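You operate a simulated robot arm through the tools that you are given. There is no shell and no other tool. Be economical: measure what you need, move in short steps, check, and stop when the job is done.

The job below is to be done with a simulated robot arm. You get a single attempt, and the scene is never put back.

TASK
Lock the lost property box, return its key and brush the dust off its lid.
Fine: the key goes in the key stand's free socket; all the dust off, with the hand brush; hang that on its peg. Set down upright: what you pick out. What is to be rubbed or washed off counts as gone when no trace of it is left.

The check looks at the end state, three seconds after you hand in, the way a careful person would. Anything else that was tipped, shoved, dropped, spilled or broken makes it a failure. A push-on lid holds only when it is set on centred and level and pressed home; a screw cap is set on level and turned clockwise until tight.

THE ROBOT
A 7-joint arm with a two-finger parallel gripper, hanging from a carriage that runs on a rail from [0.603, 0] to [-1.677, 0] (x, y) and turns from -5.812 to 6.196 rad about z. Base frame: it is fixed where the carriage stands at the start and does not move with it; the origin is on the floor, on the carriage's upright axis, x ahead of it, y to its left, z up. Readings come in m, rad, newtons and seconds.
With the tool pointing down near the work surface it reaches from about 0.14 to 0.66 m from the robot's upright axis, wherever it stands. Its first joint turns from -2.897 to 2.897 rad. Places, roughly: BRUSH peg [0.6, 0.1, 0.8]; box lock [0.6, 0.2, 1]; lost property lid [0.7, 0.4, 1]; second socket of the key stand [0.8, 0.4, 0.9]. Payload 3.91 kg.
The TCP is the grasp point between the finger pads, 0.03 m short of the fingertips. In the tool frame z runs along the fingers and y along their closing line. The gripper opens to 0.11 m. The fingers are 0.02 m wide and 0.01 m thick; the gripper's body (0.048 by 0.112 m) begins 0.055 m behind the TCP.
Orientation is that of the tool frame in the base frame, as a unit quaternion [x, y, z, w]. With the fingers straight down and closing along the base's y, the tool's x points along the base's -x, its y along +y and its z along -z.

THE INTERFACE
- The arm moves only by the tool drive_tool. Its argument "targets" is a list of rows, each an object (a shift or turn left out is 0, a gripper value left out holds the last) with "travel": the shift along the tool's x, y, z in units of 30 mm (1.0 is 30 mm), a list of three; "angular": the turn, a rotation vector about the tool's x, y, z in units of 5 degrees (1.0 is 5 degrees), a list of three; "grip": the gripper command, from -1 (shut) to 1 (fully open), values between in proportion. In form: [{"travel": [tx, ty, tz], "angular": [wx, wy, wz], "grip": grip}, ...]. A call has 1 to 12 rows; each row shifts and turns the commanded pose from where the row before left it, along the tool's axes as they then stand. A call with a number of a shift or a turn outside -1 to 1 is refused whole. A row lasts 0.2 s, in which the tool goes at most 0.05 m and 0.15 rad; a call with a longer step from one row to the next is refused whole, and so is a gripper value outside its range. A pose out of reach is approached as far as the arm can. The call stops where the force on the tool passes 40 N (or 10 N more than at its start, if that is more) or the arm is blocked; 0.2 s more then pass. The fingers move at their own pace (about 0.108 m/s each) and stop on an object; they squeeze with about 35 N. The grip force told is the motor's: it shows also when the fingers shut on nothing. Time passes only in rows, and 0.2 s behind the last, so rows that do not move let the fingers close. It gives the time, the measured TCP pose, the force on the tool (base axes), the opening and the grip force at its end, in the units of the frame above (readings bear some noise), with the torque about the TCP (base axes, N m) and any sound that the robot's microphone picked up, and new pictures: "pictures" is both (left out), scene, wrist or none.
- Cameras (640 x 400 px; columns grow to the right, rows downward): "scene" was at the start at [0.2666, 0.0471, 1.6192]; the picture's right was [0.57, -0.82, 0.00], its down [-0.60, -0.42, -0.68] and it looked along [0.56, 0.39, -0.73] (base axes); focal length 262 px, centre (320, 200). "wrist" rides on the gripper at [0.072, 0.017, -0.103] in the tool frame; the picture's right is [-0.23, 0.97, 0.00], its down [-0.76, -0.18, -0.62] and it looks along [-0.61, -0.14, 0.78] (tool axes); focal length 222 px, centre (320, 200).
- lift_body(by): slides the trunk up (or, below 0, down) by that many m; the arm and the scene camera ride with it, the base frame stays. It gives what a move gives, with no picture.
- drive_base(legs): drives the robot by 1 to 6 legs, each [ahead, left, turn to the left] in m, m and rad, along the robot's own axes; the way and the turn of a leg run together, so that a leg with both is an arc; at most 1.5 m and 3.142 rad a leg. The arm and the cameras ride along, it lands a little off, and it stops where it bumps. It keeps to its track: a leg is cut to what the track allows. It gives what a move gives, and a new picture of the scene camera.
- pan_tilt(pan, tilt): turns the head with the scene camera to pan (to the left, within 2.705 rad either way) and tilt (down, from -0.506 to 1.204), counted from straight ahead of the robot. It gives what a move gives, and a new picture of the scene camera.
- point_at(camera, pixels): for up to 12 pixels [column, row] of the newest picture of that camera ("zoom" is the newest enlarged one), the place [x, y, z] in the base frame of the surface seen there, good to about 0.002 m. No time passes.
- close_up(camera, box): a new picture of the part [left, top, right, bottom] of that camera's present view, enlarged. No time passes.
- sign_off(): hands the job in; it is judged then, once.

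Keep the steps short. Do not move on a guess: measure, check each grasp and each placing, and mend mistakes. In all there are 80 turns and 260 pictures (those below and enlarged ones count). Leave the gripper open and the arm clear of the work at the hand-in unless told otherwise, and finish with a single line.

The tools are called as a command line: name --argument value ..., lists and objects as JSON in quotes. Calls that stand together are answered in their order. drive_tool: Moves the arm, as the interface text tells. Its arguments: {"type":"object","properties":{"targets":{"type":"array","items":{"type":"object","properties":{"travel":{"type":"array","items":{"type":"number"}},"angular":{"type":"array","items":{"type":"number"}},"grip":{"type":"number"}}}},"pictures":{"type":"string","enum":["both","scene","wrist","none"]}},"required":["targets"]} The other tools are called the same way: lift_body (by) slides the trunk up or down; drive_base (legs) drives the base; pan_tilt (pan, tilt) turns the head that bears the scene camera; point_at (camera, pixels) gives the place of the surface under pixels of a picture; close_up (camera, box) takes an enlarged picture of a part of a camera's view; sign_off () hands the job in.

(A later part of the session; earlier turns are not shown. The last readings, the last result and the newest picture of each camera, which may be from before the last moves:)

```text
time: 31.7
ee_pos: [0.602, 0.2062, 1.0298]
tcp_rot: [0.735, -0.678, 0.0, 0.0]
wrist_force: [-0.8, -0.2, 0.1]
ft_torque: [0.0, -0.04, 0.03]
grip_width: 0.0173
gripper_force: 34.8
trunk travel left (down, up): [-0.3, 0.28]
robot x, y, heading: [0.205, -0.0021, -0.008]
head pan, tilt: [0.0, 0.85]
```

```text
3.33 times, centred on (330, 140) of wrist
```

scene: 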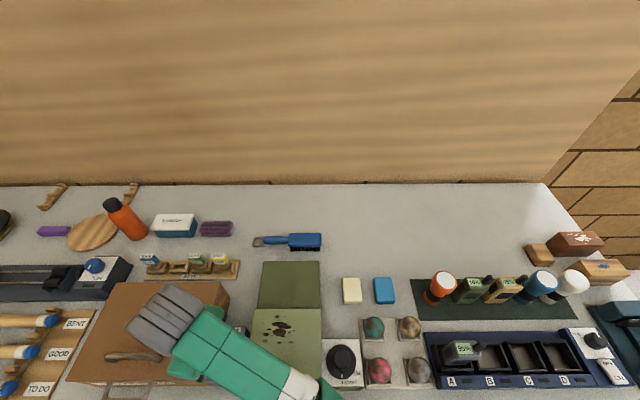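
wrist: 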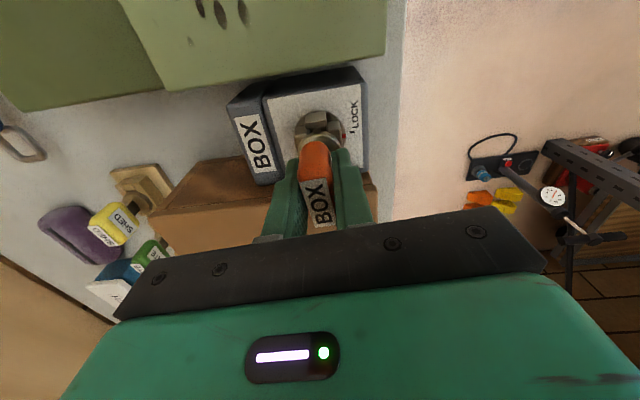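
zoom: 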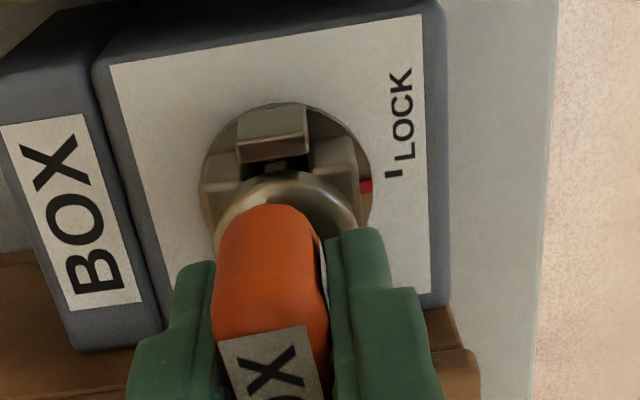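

Red sits at the LOCK tick. Now pulling the key straight up.

drive_tool --targets '[{"travel": [0, 0, -0.3]}, {"travel": [0, 0, -0.3]}, {"travel": [0, 0, -0.3]}, {"travel": [0, 0, -0.4]}, {"travel": [0, 0, -0.5]}, {"travel": [0, 0, -0.6]}, {"travel": [0, 0, -0.6]}, {}]' --pictures "both"

close_up --camera "wrist" --box '[240, 60, 420, 180]'

```text
time: 33.5
ee_pos: [0.6012, 0.207, 1.12]
tcp_rot: [0.734, -0.679, 0.0, 0.0]
wrist_force: [0.3, -0.4, -0.9]
ft_torque: [0.02, -0.01, 0.01]
grip_width: 0.0172
gripper_force: 34.4
trunk travel left (down, up): [-0.3, 0.28]
robot x, y, heading: [0.2015, 0.0018, -0.01]
head pan, tilt: [0.0, 0.85]
```

scene: 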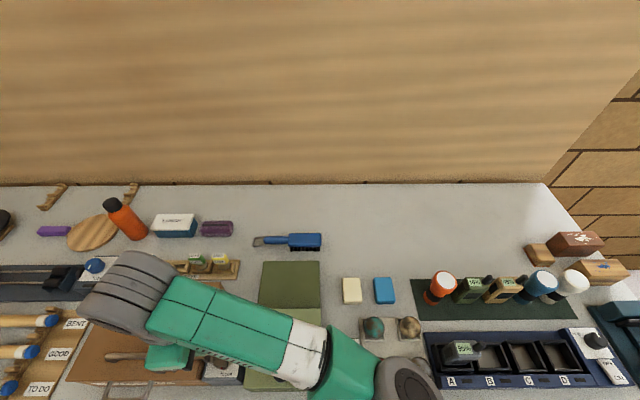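
wrist: 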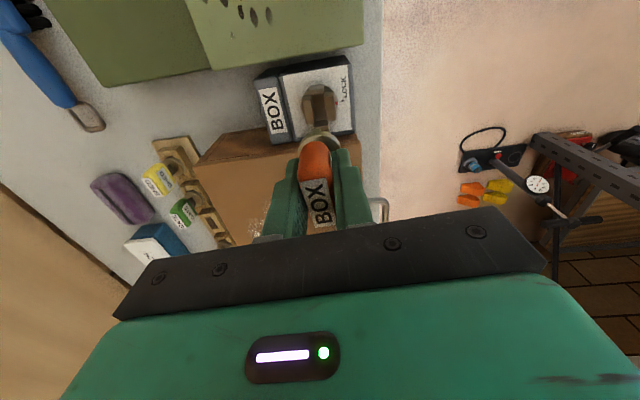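

```text
3.33 times, centred on (330, 120) of wrist
```

zoom: 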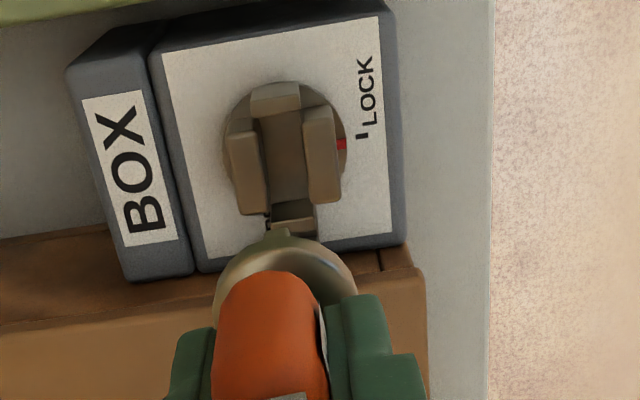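

Key is out; latch at LOCK. Straighten the yaw by 4.5°, then drive the carriage ahead 0.2 m so the stand is within reach.

drive_tool --targets '[{"angular": [0, 0, 0.45], "travel": [0, 0, -0.6]}, {"angular": [0, 0, 0.45]}, {}]' --pictures "none"

drive_base --legs '[[0.2, 0, 0]]'

drive_tool --targets '[{"travel": [-0.5, 0.35, 0]}, {"travel": [-0.5, 0.35, 0]}, {"travel": [-0.5, 0.35, 0]}, {"travel": [-0.5, 0.35, 0]}, {"travel": [-0.5, 0.35, 0]}, {}]' --pictures "both"

```text
time: 34.3
ee_pos: [0.602, 0.2061, 1.1374]
tcp_rot: [-0.706, 0.708, 0.0, 0.0]
wrist_force: [-0.5, -0.2, -0.1]
ft_torque: [0.0, -0.02, 0.05]
grip_width: 0.0172
gripper_force: 35.0
trunk travel left (down, up): [-0.3, 0.28]
robot x, y, heading: [0.2045, -0.0026, -0.015]
head pan, tilt: [0.0, 0.85]
```

```text
time: 35.9
ee_pos: [0.7976, 0.206, 1.1376]
tcp_rot: [0.707, -0.707, 0.0, 0.0]
wrist_force: [0.0, -0.6, -0.4]
ft_torque: [0.0, 0.0, 0.01]
grip_width: 0.017
gripper_force: 34.8
trunk travel left (down, up): [-0.3, 0.28]
robot x, y, heading: [0.4027, -0.0024, -0.006]
head pan, tilt: [0.0, 0.85]
```

scene: 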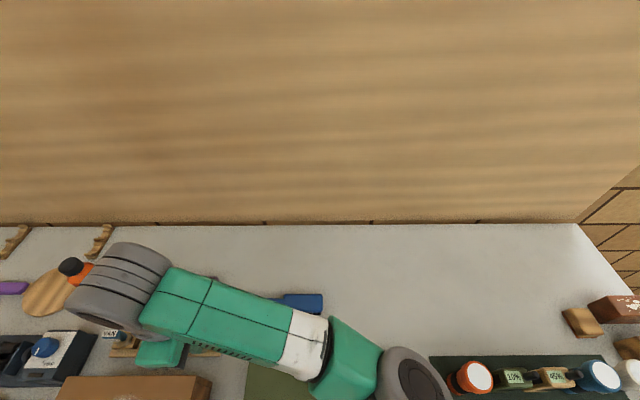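

```text
time: 37.3
ee_pos: [0.7457, 0.2814, 1.1371]
tcp_rot: [0.708, -0.707, 0.0, 0.0]
wrist_force: [0.6, 0.0, -0.6]
ft_torque: [-0.01, 0.0, 0.0]
grip_width: 0.017
gripper_force: 34.9
trunk travel left (down, up): [-0.3, 0.28]
robot x, y, heading: [0.3989, 0.0006, -0.005]
head pan, tilt: [0.0, 0.85]
```

scene: 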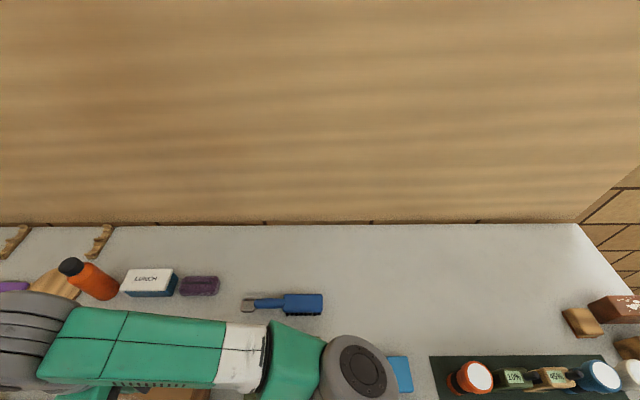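
wrist: 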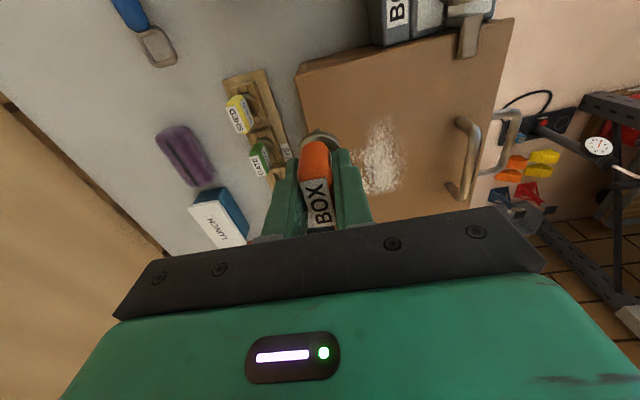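

I moved −x instead (tool y now points −x). Correcting to about (0.80, 0.33), from which the free socket should be visible beside the key.

drive_tool --targets '[{"travel": [-0.55, -0.6, 0]}, {"travel": [-0.55, -0.6, 0]}, {"travel": [-0.5, -0.6, 0]}, {}]' --pictures "wrist"

close_up --camera "wrist" --box '[210, 60, 330, 210]'

```text
time: 38.3
ee_pos: [0.8, 0.3306, 1.138]
tcp_rot: [-0.707, 0.707, 0.0, 0.001]
wrist_force: [0.3, 0.0, -0.2]
ft_torque: [0.0, -0.02, -0.01]
grip_width: 0.017
gripper_force: 35.2
trunk travel left (down, up): [-0.3, 0.28]
robot x, y, heading: [0.4021, 0.0002, -0.012]
head pan, tilt: [0.0, 0.85]
```

wrist: 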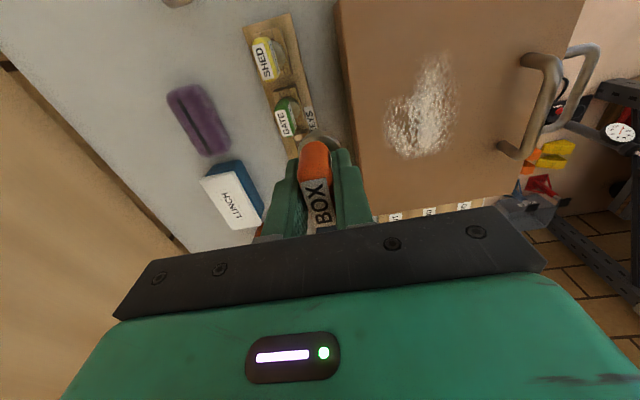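

```text
2.67 times, centred on (270, 135) of wrist
```

zoom: 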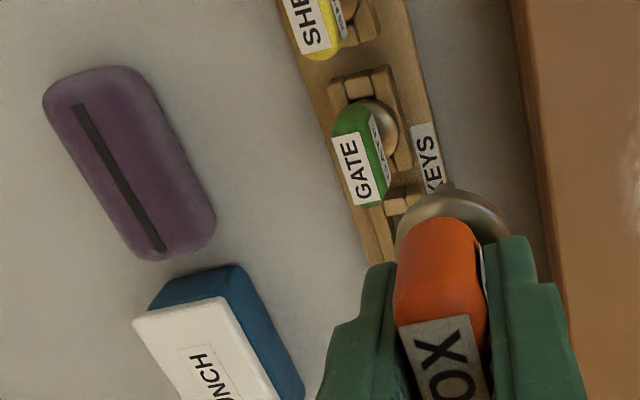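

drive_tool --targets '[{"travel": [-0.9, 0, -0.3]}, {"travel": [-0.9, 0, -0.3]}, {"travel": [-0.9, 0, 0]}, {"travel": [-0.6, 0, 0]}, {}]' --pictures "both"

close_up --camera "wrist" --box '[230, 30, 342, 130]'

```text
time: 39.5
ee_pos: [0.7991, 0.4296, 1.1566]
tcp_rot: [0.708, -0.707, -0.001, 0.0]
wrist_force: [0.1, 0.0, 0.3]
ft_torque: [-0.02, -0.03, 0.01]
grip_width: 0.0171
gripper_force: 34.9
trunk travel left (down, up): [-0.3, 0.28]
robot x, y, heading: [0.3987, -0.0053, -0.012]
head pan, tilt: [0.0, 0.85]
```

scene: 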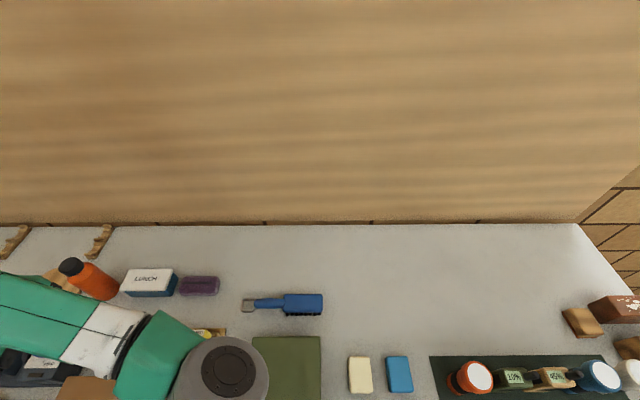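
wrist: 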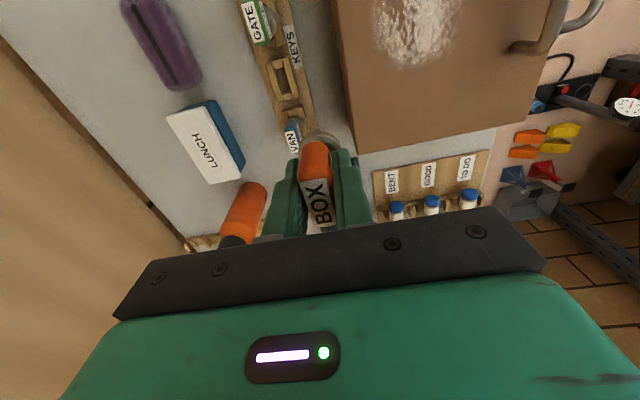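

```text
4.00 times, centred on (286, 80) of wrist
```

zoom: 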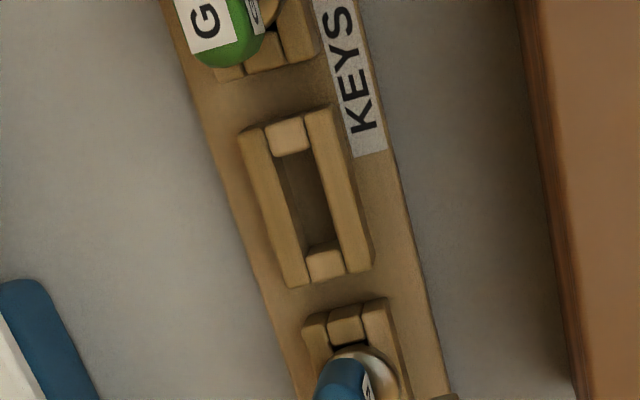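

Now the free socket is clear. Measuring its rim corners and the stand edge.

point_at --camera "zoom" --pixels '[[290, 137], [322, 265], [265, 210], [340, 190], [310, 205], [250, 140], [322, 115], [290, 275], [360, 255], [230, 160], [275, 320], [395, 200]]'

point_at --camera "zoom" --pixels '[[295, 200], [305, 230], [325, 220], [300, 175], [315, 175], [345, 325], [445, 370], [365, 80], [375, 140], [340, 20], [535, 200], [200, 20]]'

```text
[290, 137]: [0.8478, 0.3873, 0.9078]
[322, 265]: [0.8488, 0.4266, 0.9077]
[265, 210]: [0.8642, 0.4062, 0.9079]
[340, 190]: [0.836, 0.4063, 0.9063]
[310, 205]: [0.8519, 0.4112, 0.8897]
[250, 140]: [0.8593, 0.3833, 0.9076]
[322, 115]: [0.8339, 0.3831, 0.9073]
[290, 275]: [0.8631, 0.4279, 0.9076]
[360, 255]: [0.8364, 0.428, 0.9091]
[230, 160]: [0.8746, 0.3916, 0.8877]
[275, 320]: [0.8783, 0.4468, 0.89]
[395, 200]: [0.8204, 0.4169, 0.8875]
```

```text
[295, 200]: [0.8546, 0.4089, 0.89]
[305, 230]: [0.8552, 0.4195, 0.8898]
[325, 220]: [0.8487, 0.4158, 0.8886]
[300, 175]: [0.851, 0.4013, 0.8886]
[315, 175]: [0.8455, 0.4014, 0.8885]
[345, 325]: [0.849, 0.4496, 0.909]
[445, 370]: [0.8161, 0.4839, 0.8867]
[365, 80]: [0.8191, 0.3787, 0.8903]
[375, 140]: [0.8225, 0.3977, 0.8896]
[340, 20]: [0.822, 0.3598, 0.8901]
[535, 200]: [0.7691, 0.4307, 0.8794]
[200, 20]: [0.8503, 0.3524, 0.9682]
```

Socket centre ≈ (0.850, 0.407), rim z≈0.908. Checking the key's position in the hand too.

point_at --camera "wrist" --pixels '[[310, 150], [316, 150], [324, 150], [316, 165], [318, 182], [322, 136], [312, 134], [316, 200]]'

close_up --camera "wrist" --box '[284, 110, 356, 240]'

```text
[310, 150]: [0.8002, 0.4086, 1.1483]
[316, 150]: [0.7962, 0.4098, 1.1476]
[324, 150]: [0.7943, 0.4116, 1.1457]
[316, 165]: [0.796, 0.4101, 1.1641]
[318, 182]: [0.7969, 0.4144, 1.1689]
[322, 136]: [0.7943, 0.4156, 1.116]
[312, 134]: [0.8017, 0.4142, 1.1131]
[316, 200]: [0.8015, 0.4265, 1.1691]
```

```text
3.08 times, centred on (320, 175) of wrist
```

zoom: 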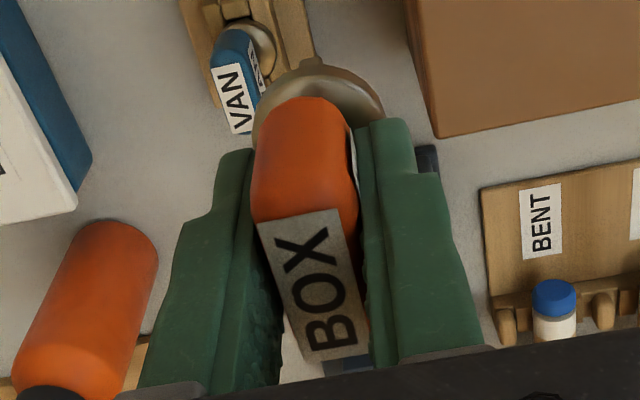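

Key is centred on the TCP. Moving above the socket, then to TCP z≈1.0.

drive_tool --targets '[{"travel": [0.25, -0.57, 0]}, {"travel": [0.25, -0.57, 0]}, {"travel": [0.25, -0.56, 0.4]}, {"travel": [0, 0, 1]}, {"travel": [0, 0, 1]}, {"travel": [0, 0, 1]}, {"travel": [0, 0, 0.8]}, {"travel": [0, 0, 0.7]}, {}]' --pictures "wrist"

close_up --camera "wrist" --box '[250, 60, 394, 170]'

```text
time: 41.5
ee_pos: [0.8505, 0.4073, 1.0088]
tcp_rot: [0.707, -0.707, -0.001, -0.001]
wrist_force: [0.2, -0.2, -0.2]
ft_torque: [-0.02, -0.01, 0.01]
grip_width: 0.0171
gripper_force: 35.3
trunk travel left (down, up): [-0.3, 0.28]
robot x, y, heading: [0.4006, -0.0019, -0.007]
head pan, tilt: [0.0, 0.85]
```

wrist: 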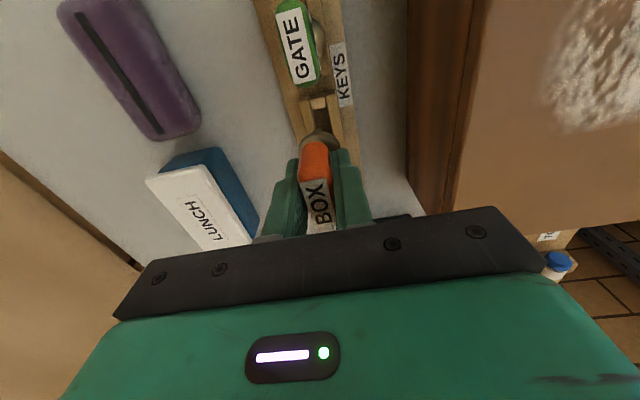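

```text
3.64 times, centred on (322, 115) of wrist
```

zoom: 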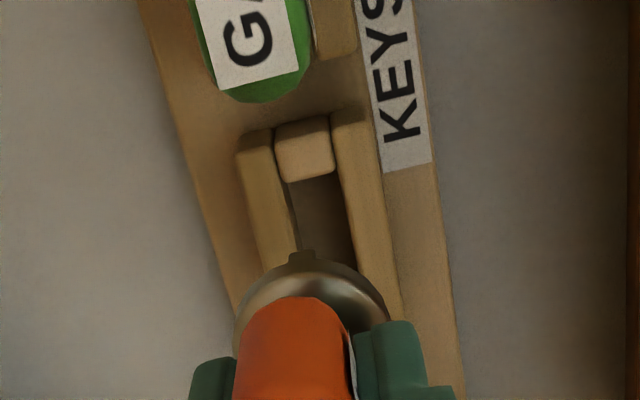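

Alignment looks good within ~1–2 mm; shift 1 mm to −x and descend slowly, watching the force.

drive_tool --targets '[{"travel": [0, 0.03, 0.3]}, {"travel": [0, 0, 0.3]}, {"travel": [0, 0, 0.3]}, {"travel": [0, 0, 0.25]}, {}]' --pictures "wrist"

close_up --camera "wrist" --box '[250, 60, 394, 170]'

```text
time: 42.7
ee_pos: [0.85, 0.4071, 0.9744]
tcp_rot: [-0.707, 0.708, 0.0, 0.0]
wrist_force: [0.2, -0.3, -0.6]
ft_torque: [-0.03, 0.01, -0.01]
grip_width: 0.0172
gripper_force: 35.2
trunk travel left (down, up): [-0.3, 0.28]
robot x, y, heading: [0.4014, 0.0001, -0.008]
head pan, tilt: [0.0, 0.85]
```

wrist: 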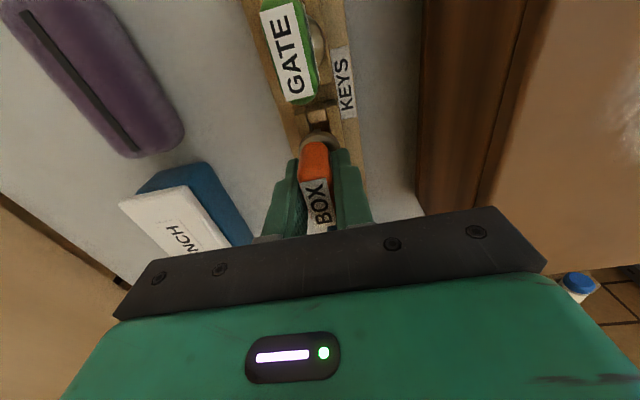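

```text
3.64 times, centred on (322, 115) of wrist
```

zoom: 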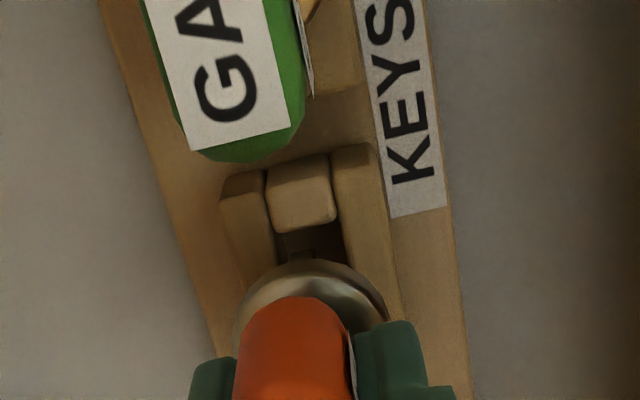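

drive_tool --targets '[{"travel": [0, 0.03, 0.2]}, {"travel": [0, 0, 0.2]}, {"travel": [0, 0, 0.15]}, {"travel": [0, 0, 0.1]}, {}]' --pictures "wrist"

close_up --camera "wrist" --box '[250, 60, 394, 170]'

```text
time: 43.9
ee_pos: [0.8493, 0.4063, 0.9561]
tcp_rot: [-0.707, 0.707, 0.0, 0.0]
wrist_force: [-3.6, -3.2, 11.3]
ft_torque: [-0.24, 0.1, -0.04]
grip_width: 0.017
gripper_force: 34.7
trunk travel left (down, up): [-0.3, 0.28]
robot x, y, heading: [0.3961, -0.0016, -0.008]
head pan, tilt: [0.0, 0.85]
```

wrist: 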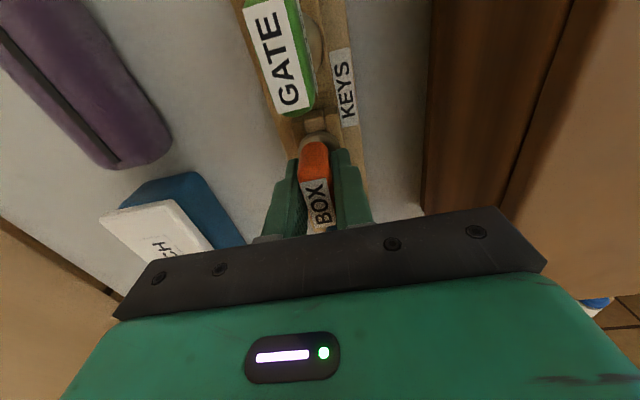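

```text
3.64 times, centred on (322, 115) of wrist
```

zoom: 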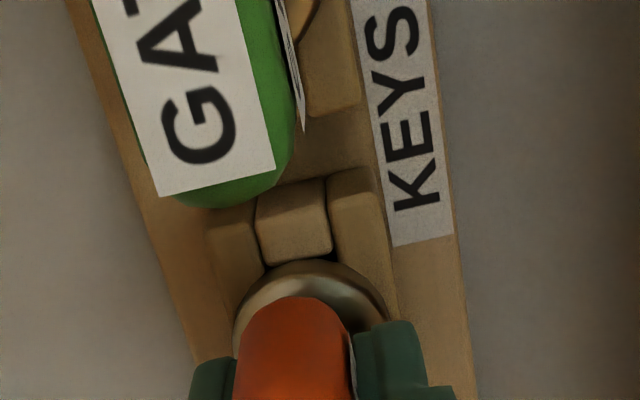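

Seated (11 N contact, tag height 0.972 matches the neighbours). Open slightly and rise.

drive_tool --targets '[{"travel": [0, 0, -0.03], "grip": -0.4}, {"grip": -0.4}, {"travel": [0, 0, -0.3]}, {"travel": [0, 0, -0.7]}, {"travel": [0, 0, -1]}, {"travel": [0, 0, -1]}, {"travel": [0, 0, -1]}, {"travel": [0, 0, -1]}, {"travel": [0.9, 0.5, -0.5]}, {"travel": [0.9, 0.5, -0.5]}, {"travel": [0.9, 0.5, 0]}, {}]' --pictures "both"

close_up --camera "wrist" --box '[230, 30, 470, 200]'

```text
time: 46.5
ee_pos: [0.8036, 0.3256, 1.1357]
tcp_rot: [0.708, -0.706, 0.0, 0.0]
wrist_force: [-0.2, -0.3, 0.1]
ft_torque: [-0.01, -0.01, -0.02]
grip_width: 0.0329
gripper_force: 0.2
trunk travel left (down, up): [-0.3, 0.28]
robot x, y, heading: [0.4024, -0.0033, -0.008]
head pan, tilt: [0.0, 0.85]
```

scene: 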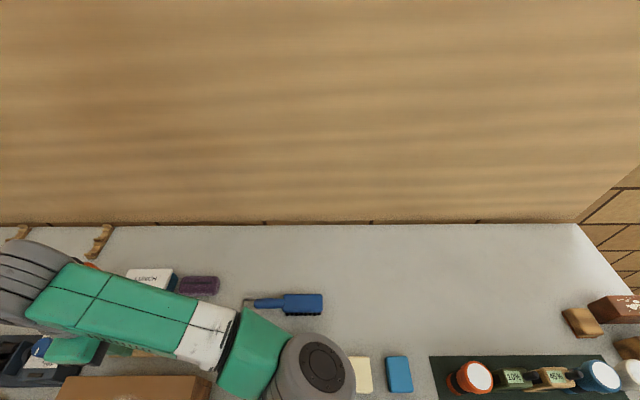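
wrist: 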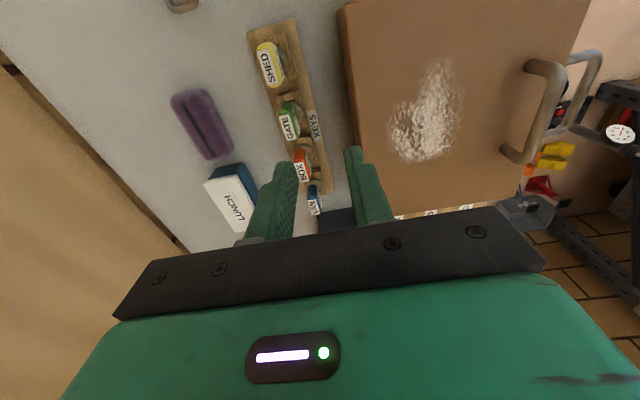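

```text
2.35 times, centred on (350, 115) of wrist
```

zoom: 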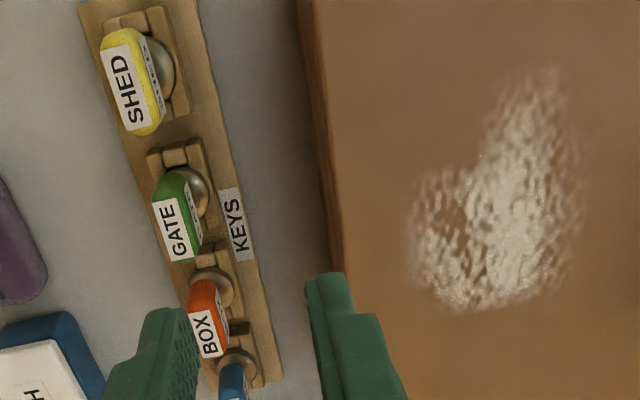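

Key is in its socket upright. Now measure dust extents, lid height and lid handle.

point_at --camera "zoom" --pixels '[[405, 230], [590, 190], [545, 60], [460, 318], [550, 290], [420, 170], [325, 150], [500, 200]]'

point_at --camera "wrist" --pixels '[[545, 66], [560, 100], [515, 153], [600, 60], [345, 10], [585, 20], [500, 200], [205, 125], [385, 212], [560, 62]]'

close_up --camera "scene" --box '[230, 270, 340, 330]'

point_at --camera "zoom" --pixels '[[540, 150], [540, 200], [320, 150], [430, 150], [320, 240], [520, 270], [380, 250], [230, 190], [100, 195], [180, 210], [180, 190], [60, 180]]'

```text
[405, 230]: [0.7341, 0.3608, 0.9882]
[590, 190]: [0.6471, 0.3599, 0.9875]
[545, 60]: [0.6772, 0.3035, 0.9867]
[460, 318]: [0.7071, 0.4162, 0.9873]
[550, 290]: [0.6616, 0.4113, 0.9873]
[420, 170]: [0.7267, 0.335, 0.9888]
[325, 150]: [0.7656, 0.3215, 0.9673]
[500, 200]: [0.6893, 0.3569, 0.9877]
```

```text
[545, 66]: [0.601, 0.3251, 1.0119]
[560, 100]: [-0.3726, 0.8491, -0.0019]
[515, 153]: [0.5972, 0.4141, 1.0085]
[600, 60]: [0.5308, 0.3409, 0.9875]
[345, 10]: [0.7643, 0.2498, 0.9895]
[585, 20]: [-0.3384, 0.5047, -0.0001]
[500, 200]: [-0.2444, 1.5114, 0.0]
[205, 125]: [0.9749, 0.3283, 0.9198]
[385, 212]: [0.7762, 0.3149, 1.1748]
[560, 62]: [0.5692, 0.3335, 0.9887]
```

```text
5.82 times, centred on (285, 300) of scene
```

zoom: 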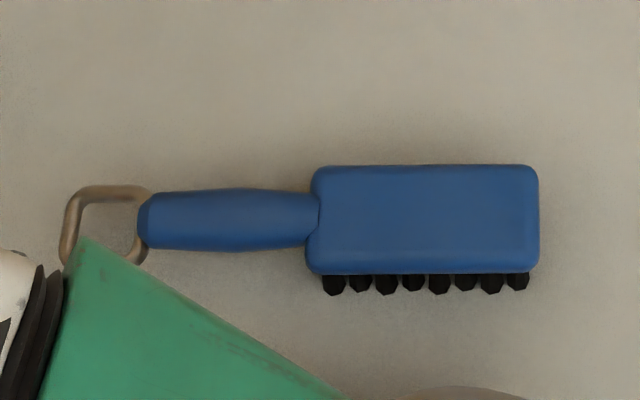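

```text
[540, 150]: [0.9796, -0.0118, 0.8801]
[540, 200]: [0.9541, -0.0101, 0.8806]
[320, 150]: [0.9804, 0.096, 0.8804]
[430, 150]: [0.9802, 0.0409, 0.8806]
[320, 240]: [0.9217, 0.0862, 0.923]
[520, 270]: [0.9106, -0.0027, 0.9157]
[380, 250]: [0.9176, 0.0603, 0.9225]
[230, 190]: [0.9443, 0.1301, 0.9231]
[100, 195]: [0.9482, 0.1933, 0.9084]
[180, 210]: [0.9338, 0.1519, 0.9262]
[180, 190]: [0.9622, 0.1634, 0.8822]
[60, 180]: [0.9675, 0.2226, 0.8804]
```

point_at --camera "zoom" --pixels '[[333, 280], [333, 290], [385, 284], [440, 290], [520, 285], [420, 265], [420, 175], [420, 215], [320, 215], [230, 215], [230, 240], [280, 220]]'

close_up --camera "scene" --box '[280, 290, 330, 322]'

```text
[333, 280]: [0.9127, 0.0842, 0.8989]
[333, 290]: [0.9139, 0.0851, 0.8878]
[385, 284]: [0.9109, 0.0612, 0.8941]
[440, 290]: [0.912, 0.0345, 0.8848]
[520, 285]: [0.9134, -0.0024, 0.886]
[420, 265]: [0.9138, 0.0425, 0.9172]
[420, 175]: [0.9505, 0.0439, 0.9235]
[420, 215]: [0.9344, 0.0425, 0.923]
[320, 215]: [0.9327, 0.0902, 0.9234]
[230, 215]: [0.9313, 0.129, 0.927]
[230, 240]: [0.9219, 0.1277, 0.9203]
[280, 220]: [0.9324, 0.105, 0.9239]
```

```text
12.50 times, centred on (305, 306) of scene
```

zoom: 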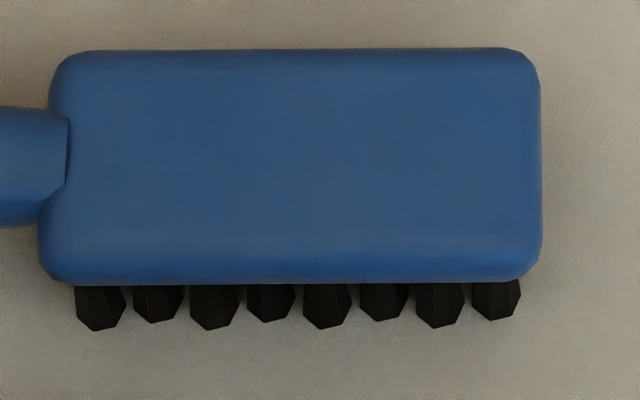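

The brush stands on its bristles (tips z≈0.88, block top 0.923), handle axis about x=0.933, y 0.095–0.165, so a vertical grip works. Moving above the handle at (0.933, 0.13).

drive_tool --targets '[{"travel": [0.815, -0.54, 0.315], "grip": -0.05}, {"travel": [0.815, -0.54, 0.315]}, {"travel": [0.815, -0.54, 0.315]}, {"travel": [0.815, -0.54, 0.315]}, {"travel": [0.815, -0.54, 0.315]}, {"travel": [0.815, -0.54, 0.315]}, {"travel": [0.815, -0.54, 0.315]}, {"travel": [0.815, -0.54, 0.315]}, {}]' --pictures "both"

close_up --camera "wrist" --box '[240, 60, 400, 180]'

```text
time: 48.5
ee_pos: [0.9323, 0.1307, 1.0596]
tcp_rot: [0.707, -0.707, -0.001, 0.0]
wrist_force: [0.7, 0.1, -0.2]
ft_torque: [-0.01, 0.01, 0.04]
grip_width: 0.0524
gripper_force: 0.0
trunk travel left (down, up): [-0.3, 0.28]
robot x, y, heading: [0.4036, -0.0003, -0.009]
head pan, tilt: [0.0, 0.85]
```

scene: 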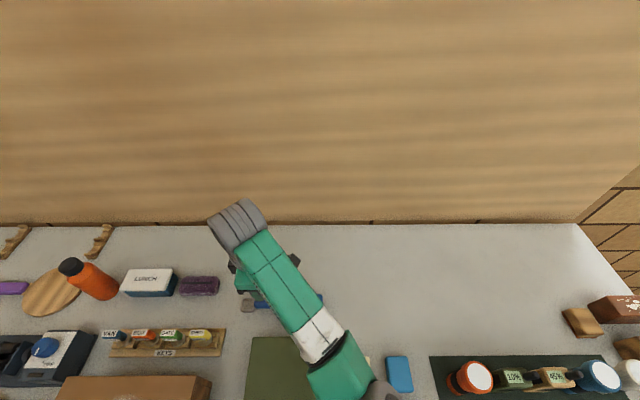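
wrist: 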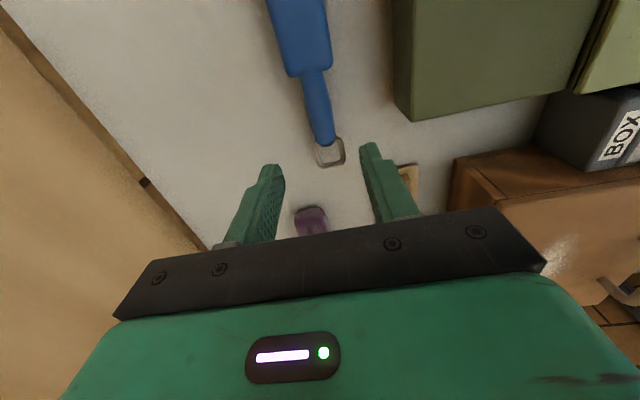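

```text
3.33 times, centred on (320, 120) of wrist
```

zoom: 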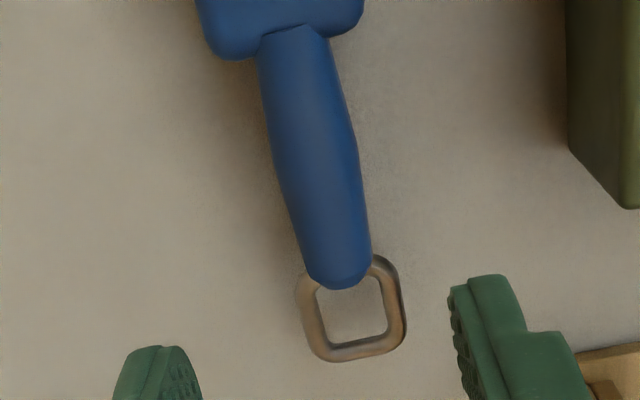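

Clear view; measuring handle and ring points before lowering.

point_at --camera "zoom" --pixels '[[290, 60], [310, 130], [330, 220], [335, 270], [282, 150], [352, 150], [308, 330], [398, 310], [352, 355], [385, 262], [356, 320], [305, 180]]'

```text
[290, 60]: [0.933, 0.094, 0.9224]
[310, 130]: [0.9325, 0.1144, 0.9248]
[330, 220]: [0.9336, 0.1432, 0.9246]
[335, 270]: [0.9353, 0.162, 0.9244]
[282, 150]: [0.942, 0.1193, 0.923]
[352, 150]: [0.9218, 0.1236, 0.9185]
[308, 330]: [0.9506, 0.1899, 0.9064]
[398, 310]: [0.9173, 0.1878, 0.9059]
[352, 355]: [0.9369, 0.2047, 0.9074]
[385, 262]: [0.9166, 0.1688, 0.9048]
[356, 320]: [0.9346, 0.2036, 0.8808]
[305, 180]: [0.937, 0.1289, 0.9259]
```

Handle at x≈0.9335; ring centre (0.934, 0.187, z≈0.903). Descending to TCP z≈0.919 and closing.

drive_tool --targets '[{"travel": [0, -0.03, 1]}, {"travel": [0, 0, 1]}, {"travel": [0, 0, 1]}, {"travel": [0, 0, 0.9]}, {"travel": [0, 0, 0.5]}, {"travel": [0, 0, 0.28]}, {}, {"grip": -1}, {}, {}, {}]' --pictures "both"

close_up --camera "wrist" --box '[220, 60, 420, 240]'

```text
time: 50.9
ee_pos: [0.9344, 0.13, 0.9203]
tcp_rot: [-0.707, 0.707, 0.0, 0.0]
wrist_force: [0.4, 0.3, -0.8]
ft_torque: [0.09, 0.04, -0.01]
grip_width: 0.0269
gripper_force: 34.7
trunk travel left (down, up): [-0.3, 0.28]
robot x, y, heading: [0.4004, 0.004, -0.008]
head pan, tilt: [0.0, 0.85]
```

scene: 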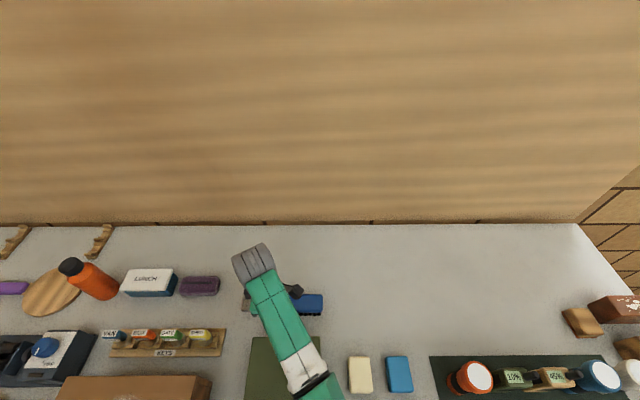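
wrist: 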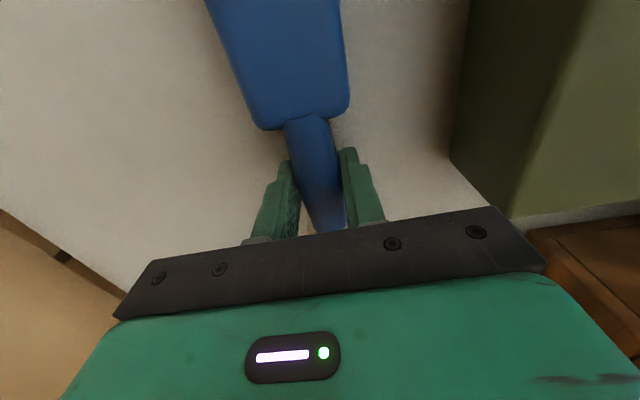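

```text
2.22 times, centred on (320, 150) of wrist
```

zoom: 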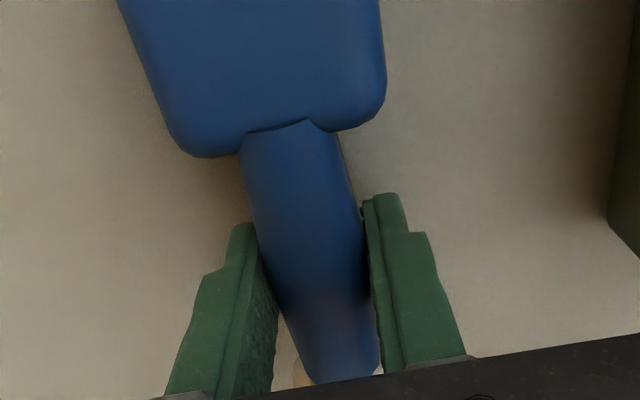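

Gripped (27 mm). Lift 0.2 m, check grip.

drive_tool --targets '[{"travel": [0, 0, -0.5]}, {"travel": [0, 0, -1]}, {"travel": [0, 0, -1]}, {"travel": [0, 0, -1]}, {"travel": [0, 0, -1]}, {"travel": [0, 0, -1]}, {"travel": [0, 0, -1]}, {}]' --pictures "wrist"

drive_tool --targets '[{"travel": [-0.967, 0.975, 0]}, {"travel": [-0.967, 0.975, 0]}, {"travel": [-0.967, 0.975, 0]}, {"travel": [-0.967, 0.975, 0]}, {"travel": [-0.967, 0.975, 0]}, {"travel": [-0.967, 0.975, 0]}, {"travel": [-0.967, 0.975, 0]}, {"travel": [-0.967, 0.975, 0]}, {"travel": [-0.967, 0.975, 0]}, {"travel": [-0.967, 0.975, 0]}, {}]' --pictures "both"

```text
time: 52.7
ee_pos: [0.9344, 0.1301, 1.1142]
tcp_rot: [0.707, -0.707, 0.0, 0.0]
wrist_force: [-0.1, 0.6, -0.6]
ft_torque: [0.1, 0.0, -0.01]
grip_width: 0.0268
gripper_force: 35.1
trunk travel left (down, up): [-0.3, 0.28]
robot x, y, heading: [0.4011, -0.0015, -0.012]
head pan, tilt: [0.0, 0.85]
```

wrist: 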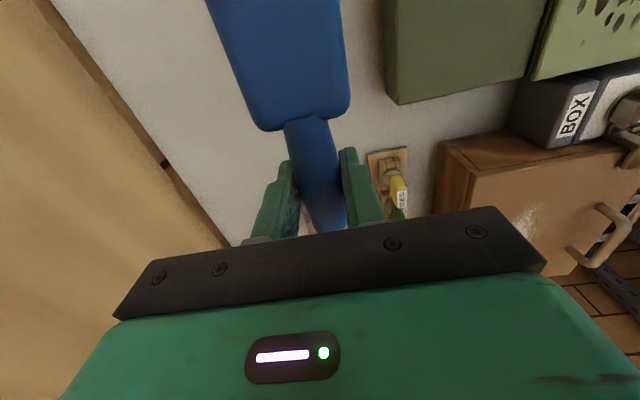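

```text
time: 55.1
ee_pos: [0.6405, 0.4202, 1.1146]
tcp_rot: [-0.707, 0.707, -0.001, 0.0]
wrist_force: [-1.0, 0.6, -1.1]
ft_torque: [0.07, -0.02, 0.0]
grip_width: 0.0269
gripper_force: 35.3
trunk travel left (down, up): [-0.3, 0.28]
robot x, y, heading: [0.3989, -0.0016, -0.007]
head pan, tilt: [0.0, 0.85]
```

scene: 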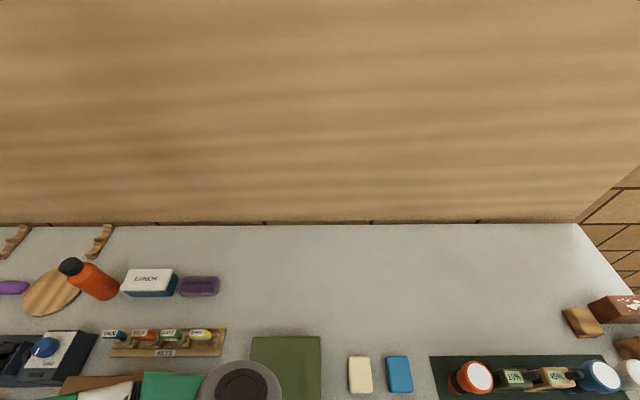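
wrist: 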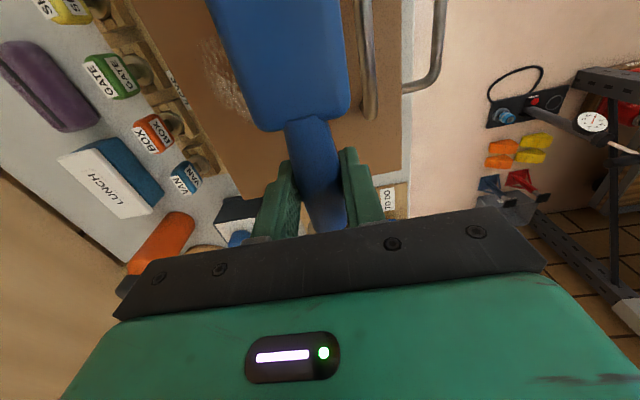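

Lowering toward the lid (contact expected at TCP z≈1.028), 4 mm further from the lid handle.

drive_tool --targets '[{"travel": [0, -0.13, 0.7]}, {"travel": [0, 0, 0.7]}, {"travel": [0, 0, 0.7]}, {"travel": [0, 0, 0.55]}, {"travel": [0, 0, 0.15]}, {"travel": [0, 0, 0.1]}, {}]' --pictures "wrist"

close_up --camera "wrist" --box '[180, 0, 440, 160]'

```text
time: 56.7
ee_pos: [0.647, 0.4207, 1.0289]
tcp_rot: [0.707, -0.707, 0.0, -0.001]
wrist_force: [-2.9, -5.1, 21.2]
ft_torque: [-1.01, 0.07, -0.07]
grip_width: 0.0267
gripper_force: 34.3
trunk travel left (down, up): [-0.3, 0.28]
robot x, y, heading: [0.3991, 0.0005, -0.002]
head pan, tilt: [0.0, 0.85]
```

wrist: 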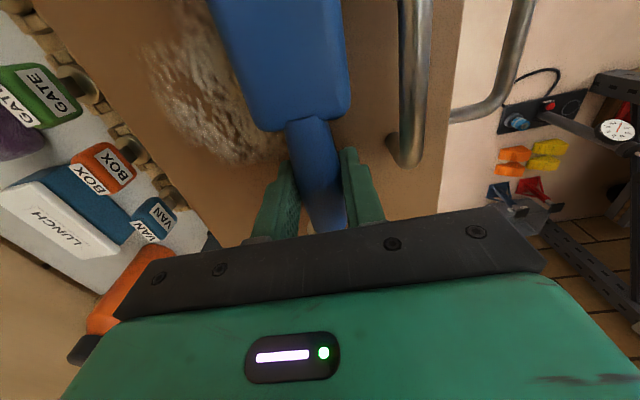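

```text
2.46 times, centred on (310, 80) of wrist
```

zoom: 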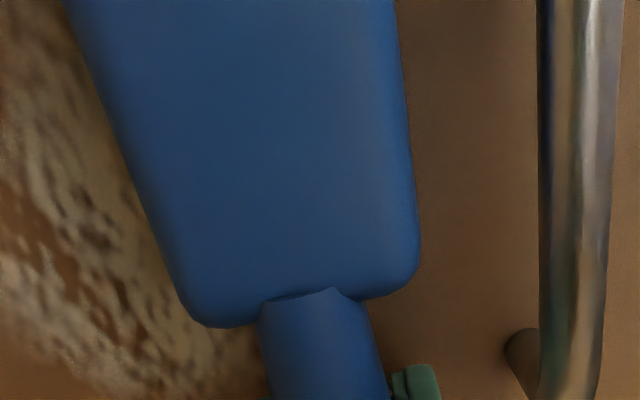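

Contact at 21 N; ease 1 mm and stroke +x about 0.1 m.

drive_tool --targets '[{"travel": [0, 0, -0.03]}, {"travel": [0, -0.3, 0]}, {"travel": [0, -0.4, 0]}, {"travel": [0, -0.4, 0]}, {"travel": [0, -0.4, 0]}, {"travel": [0, -0.4, 0]}, {"travel": [0, -0.4, 0]}, {"travel": [0, -0.4, 0]}, {"travel": [0, -0.4, 0]}, {"travel": [0, -0.2, 0]}, {}]' --pictures "wrist"

close_up --camera "wrist" --box '[180, 0, 500, 200]'

```text
time: 59.1
ee_pos: [0.7457, 0.4193, 1.0275]
tcp_rot: [0.707, -0.707, -0.001, -0.001]
wrist_force: [-3.2, -0.2, 9.1]
ft_torque: [-0.35, -0.01, -0.13]
grip_width: 0.0267
gripper_force: 34.7
trunk travel left (down, up): [-0.3, 0.28]
robot x, y, heading: [0.4006, 0.0021, -0.009]
head pan, tilt: [0.0, 0.85]
```

wrist: 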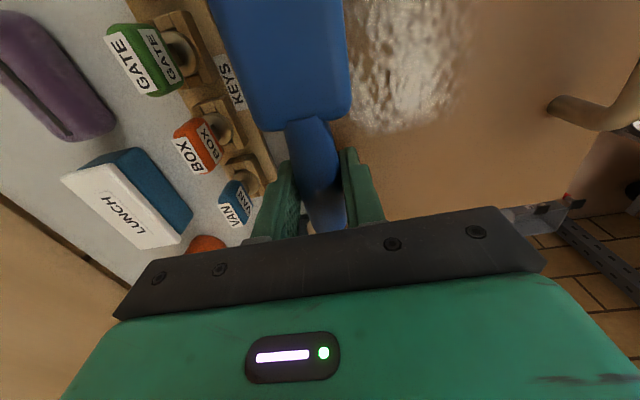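

```text
2.00 times, centred on (340, 100) of wrist
```

zoom: 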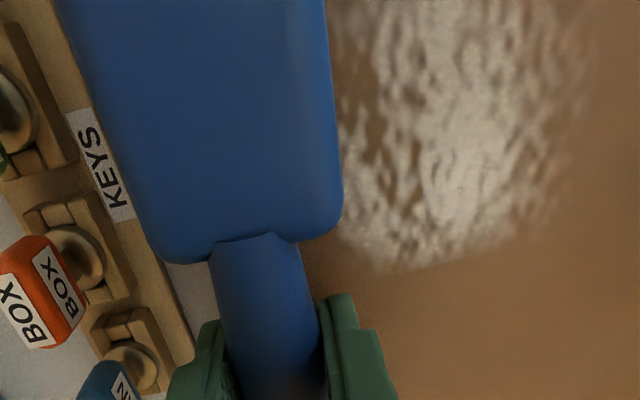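

Dust seems still there, perhaps fainter. Stroke back and forth once more at a bit more pressure and compare.

drive_tool --targets '[{"travel": [0, 0.4, 0.02]}, {"travel": [0, 0.45, 0]}, {"travel": [0, 0.45, 0]}, {"travel": [0, 0.45, 0]}, {"travel": [0, 0.45, 0]}, {"travel": [0, 0.45, 0]}, {"travel": [0, 0.45, 0]}, {"travel": [0, 0.1, 0]}, {}]' --pictures "wrist"

drive_tool --targets '[{"travel": [0, -0.4, 0]}, {"travel": [0, -0.45, 0]}, {"travel": [0, -0.45, 0]}, {"travel": [0, -0.45, 0]}, {"travel": [0, -0.45, 0]}, {"travel": [0, -0.45, 0]}, {"travel": [0, -0.45, 0]}, {"travel": [0, -0.1, 0]}, {}]' --pictures "wrist"

close_up --camera "wrist" --box '[180, 0, 500, 200]'

```text
time: 61.1
ee_pos: [0.6507, 0.422, 1.0286]
tcp_rot: [-0.706, 0.708, 0.0, 0.0]
wrist_force: [3.7, -0.6, 6.8]
ft_torque: [-0.22, -0.05, 0.09]
grip_width: 0.0267
gripper_force: 34.7
trunk travel left (down, up): [-0.3, 0.28]
robot x, y, heading: [0.3998, 0.0044, -0.005]
head pan, tilt: [0.0, 0.85]
```

wrist: 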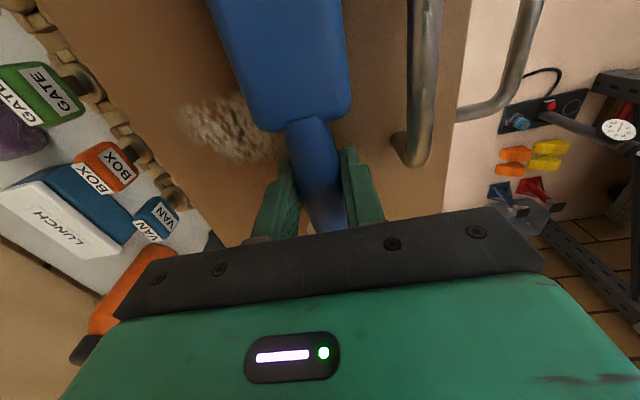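

```text
time: 63.1
ee_pos: [0.7445, 0.4209, 1.0277]
tcp_rot: [-0.707, 0.707, 0.0, 0.001]
wrist_force: [-5.3, 1.0, 13.7]
ft_torque: [-0.49, 0.05, -0.21]
grip_width: 0.027
gripper_force: 35.0
trunk travel left (down, up): [-0.3, 0.28]
robot x, y, heading: [0.4004, -0.0014, -0.004]
head pan, tilt: [0.0, 0.85]
```

wrist: 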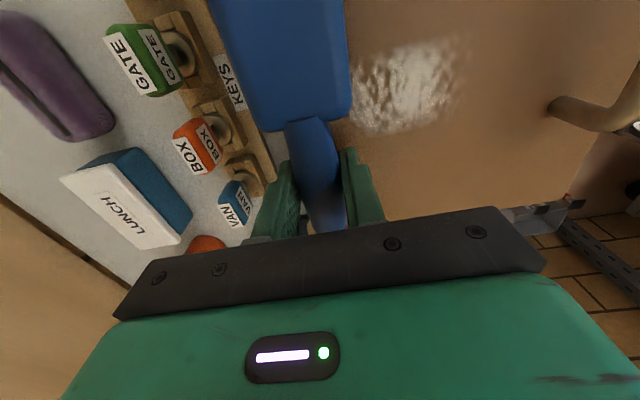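

```text
2.00 times, centred on (340, 100) of wrist
```

zoom: 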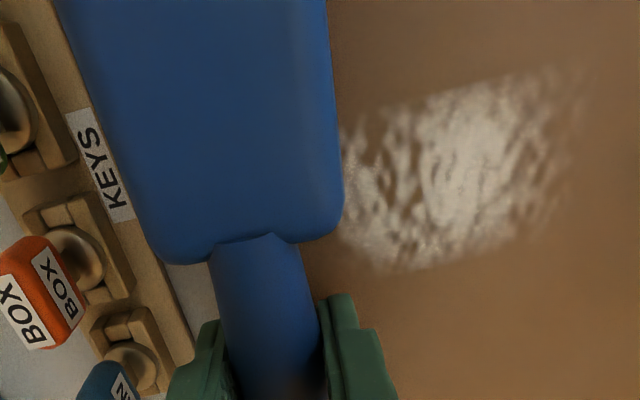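

Strokes work: only the strip y≈0.37–0.416 remains. Slide +y 50 mm and stroke back/forth there.

drive_tool --targets '[{"travel": [-0.45, 0, 0]}, {"travel": [-0.45, 0, 0]}, {"travel": [-0.45, 0, 0]}, {"travel": [-0.35, 0, 0]}, {"travel": [0, 0.4, 0]}, {"travel": [0, 0.5, 0]}, {"travel": [0, 0.5, 0]}, {"travel": [0, 0.5, 0]}, {"travel": [0, 0.5, 0]}, {"travel": [0, 0.5, 0]}, {"travel": [0, 0.3, 0]}, {}]' --pictures "none"

drive_tool --targets '[{"travel": [0, -0.4, 0]}, {"travel": [0, -0.45, 0]}, {"travel": [0, -0.45, 0]}, {"travel": [0, -0.45, 0]}, {"travel": [0, -0.45, 0]}, {"travel": [0, -0.45, 0]}, {"travel": [0, -0.45, 0]}, {"travel": [0, -0.1, 0]}, {}]' --pictures "wrist"

close_up --camera "wrist" --box '[180, 0, 500, 200]'

```text
time: 65.7
ee_pos: [0.6494, 0.4713, 1.0288]
tcp_rot: [-0.707, 0.707, 0.001, 0.0]
wrist_force: [0.4, 0.0, 1.3]
ft_torque: [-0.01, 0.0, 0.04]
grip_width: 0.0266
gripper_force: 35.0
trunk travel left (down, up): [-0.3, 0.28]
robot x, y, heading: [0.4011, -0.0045, -0.006]
head pan, tilt: [0.0, 0.85]
```

```text
time: 67.7
ee_pos: [0.7457, 0.4713, 1.027]
tcp_rot: [0.708, -0.707, 0.0, 0.0]
wrist_force: [-1.3, 0.8, 2.5]
ft_torque: [-0.02, 0.04, -0.04]
grip_width: 0.0268
gripper_force: 35.2
trunk travel left (down, up): [-0.3, 0.28]
robot x, y, heading: [0.4035, -0.0012, -0.011]
head pan, tilt: [0.0, 0.85]
```

wrist: 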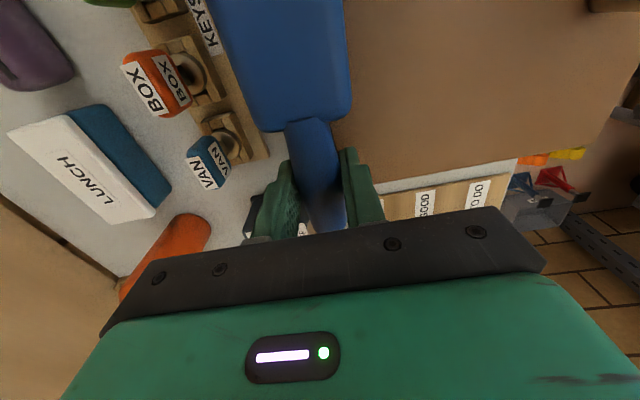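

```text
2.00 times, centred on (340, 100) of wrist
```

zoom: 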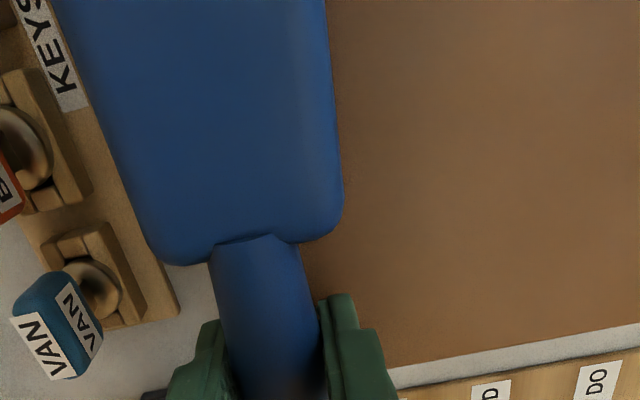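

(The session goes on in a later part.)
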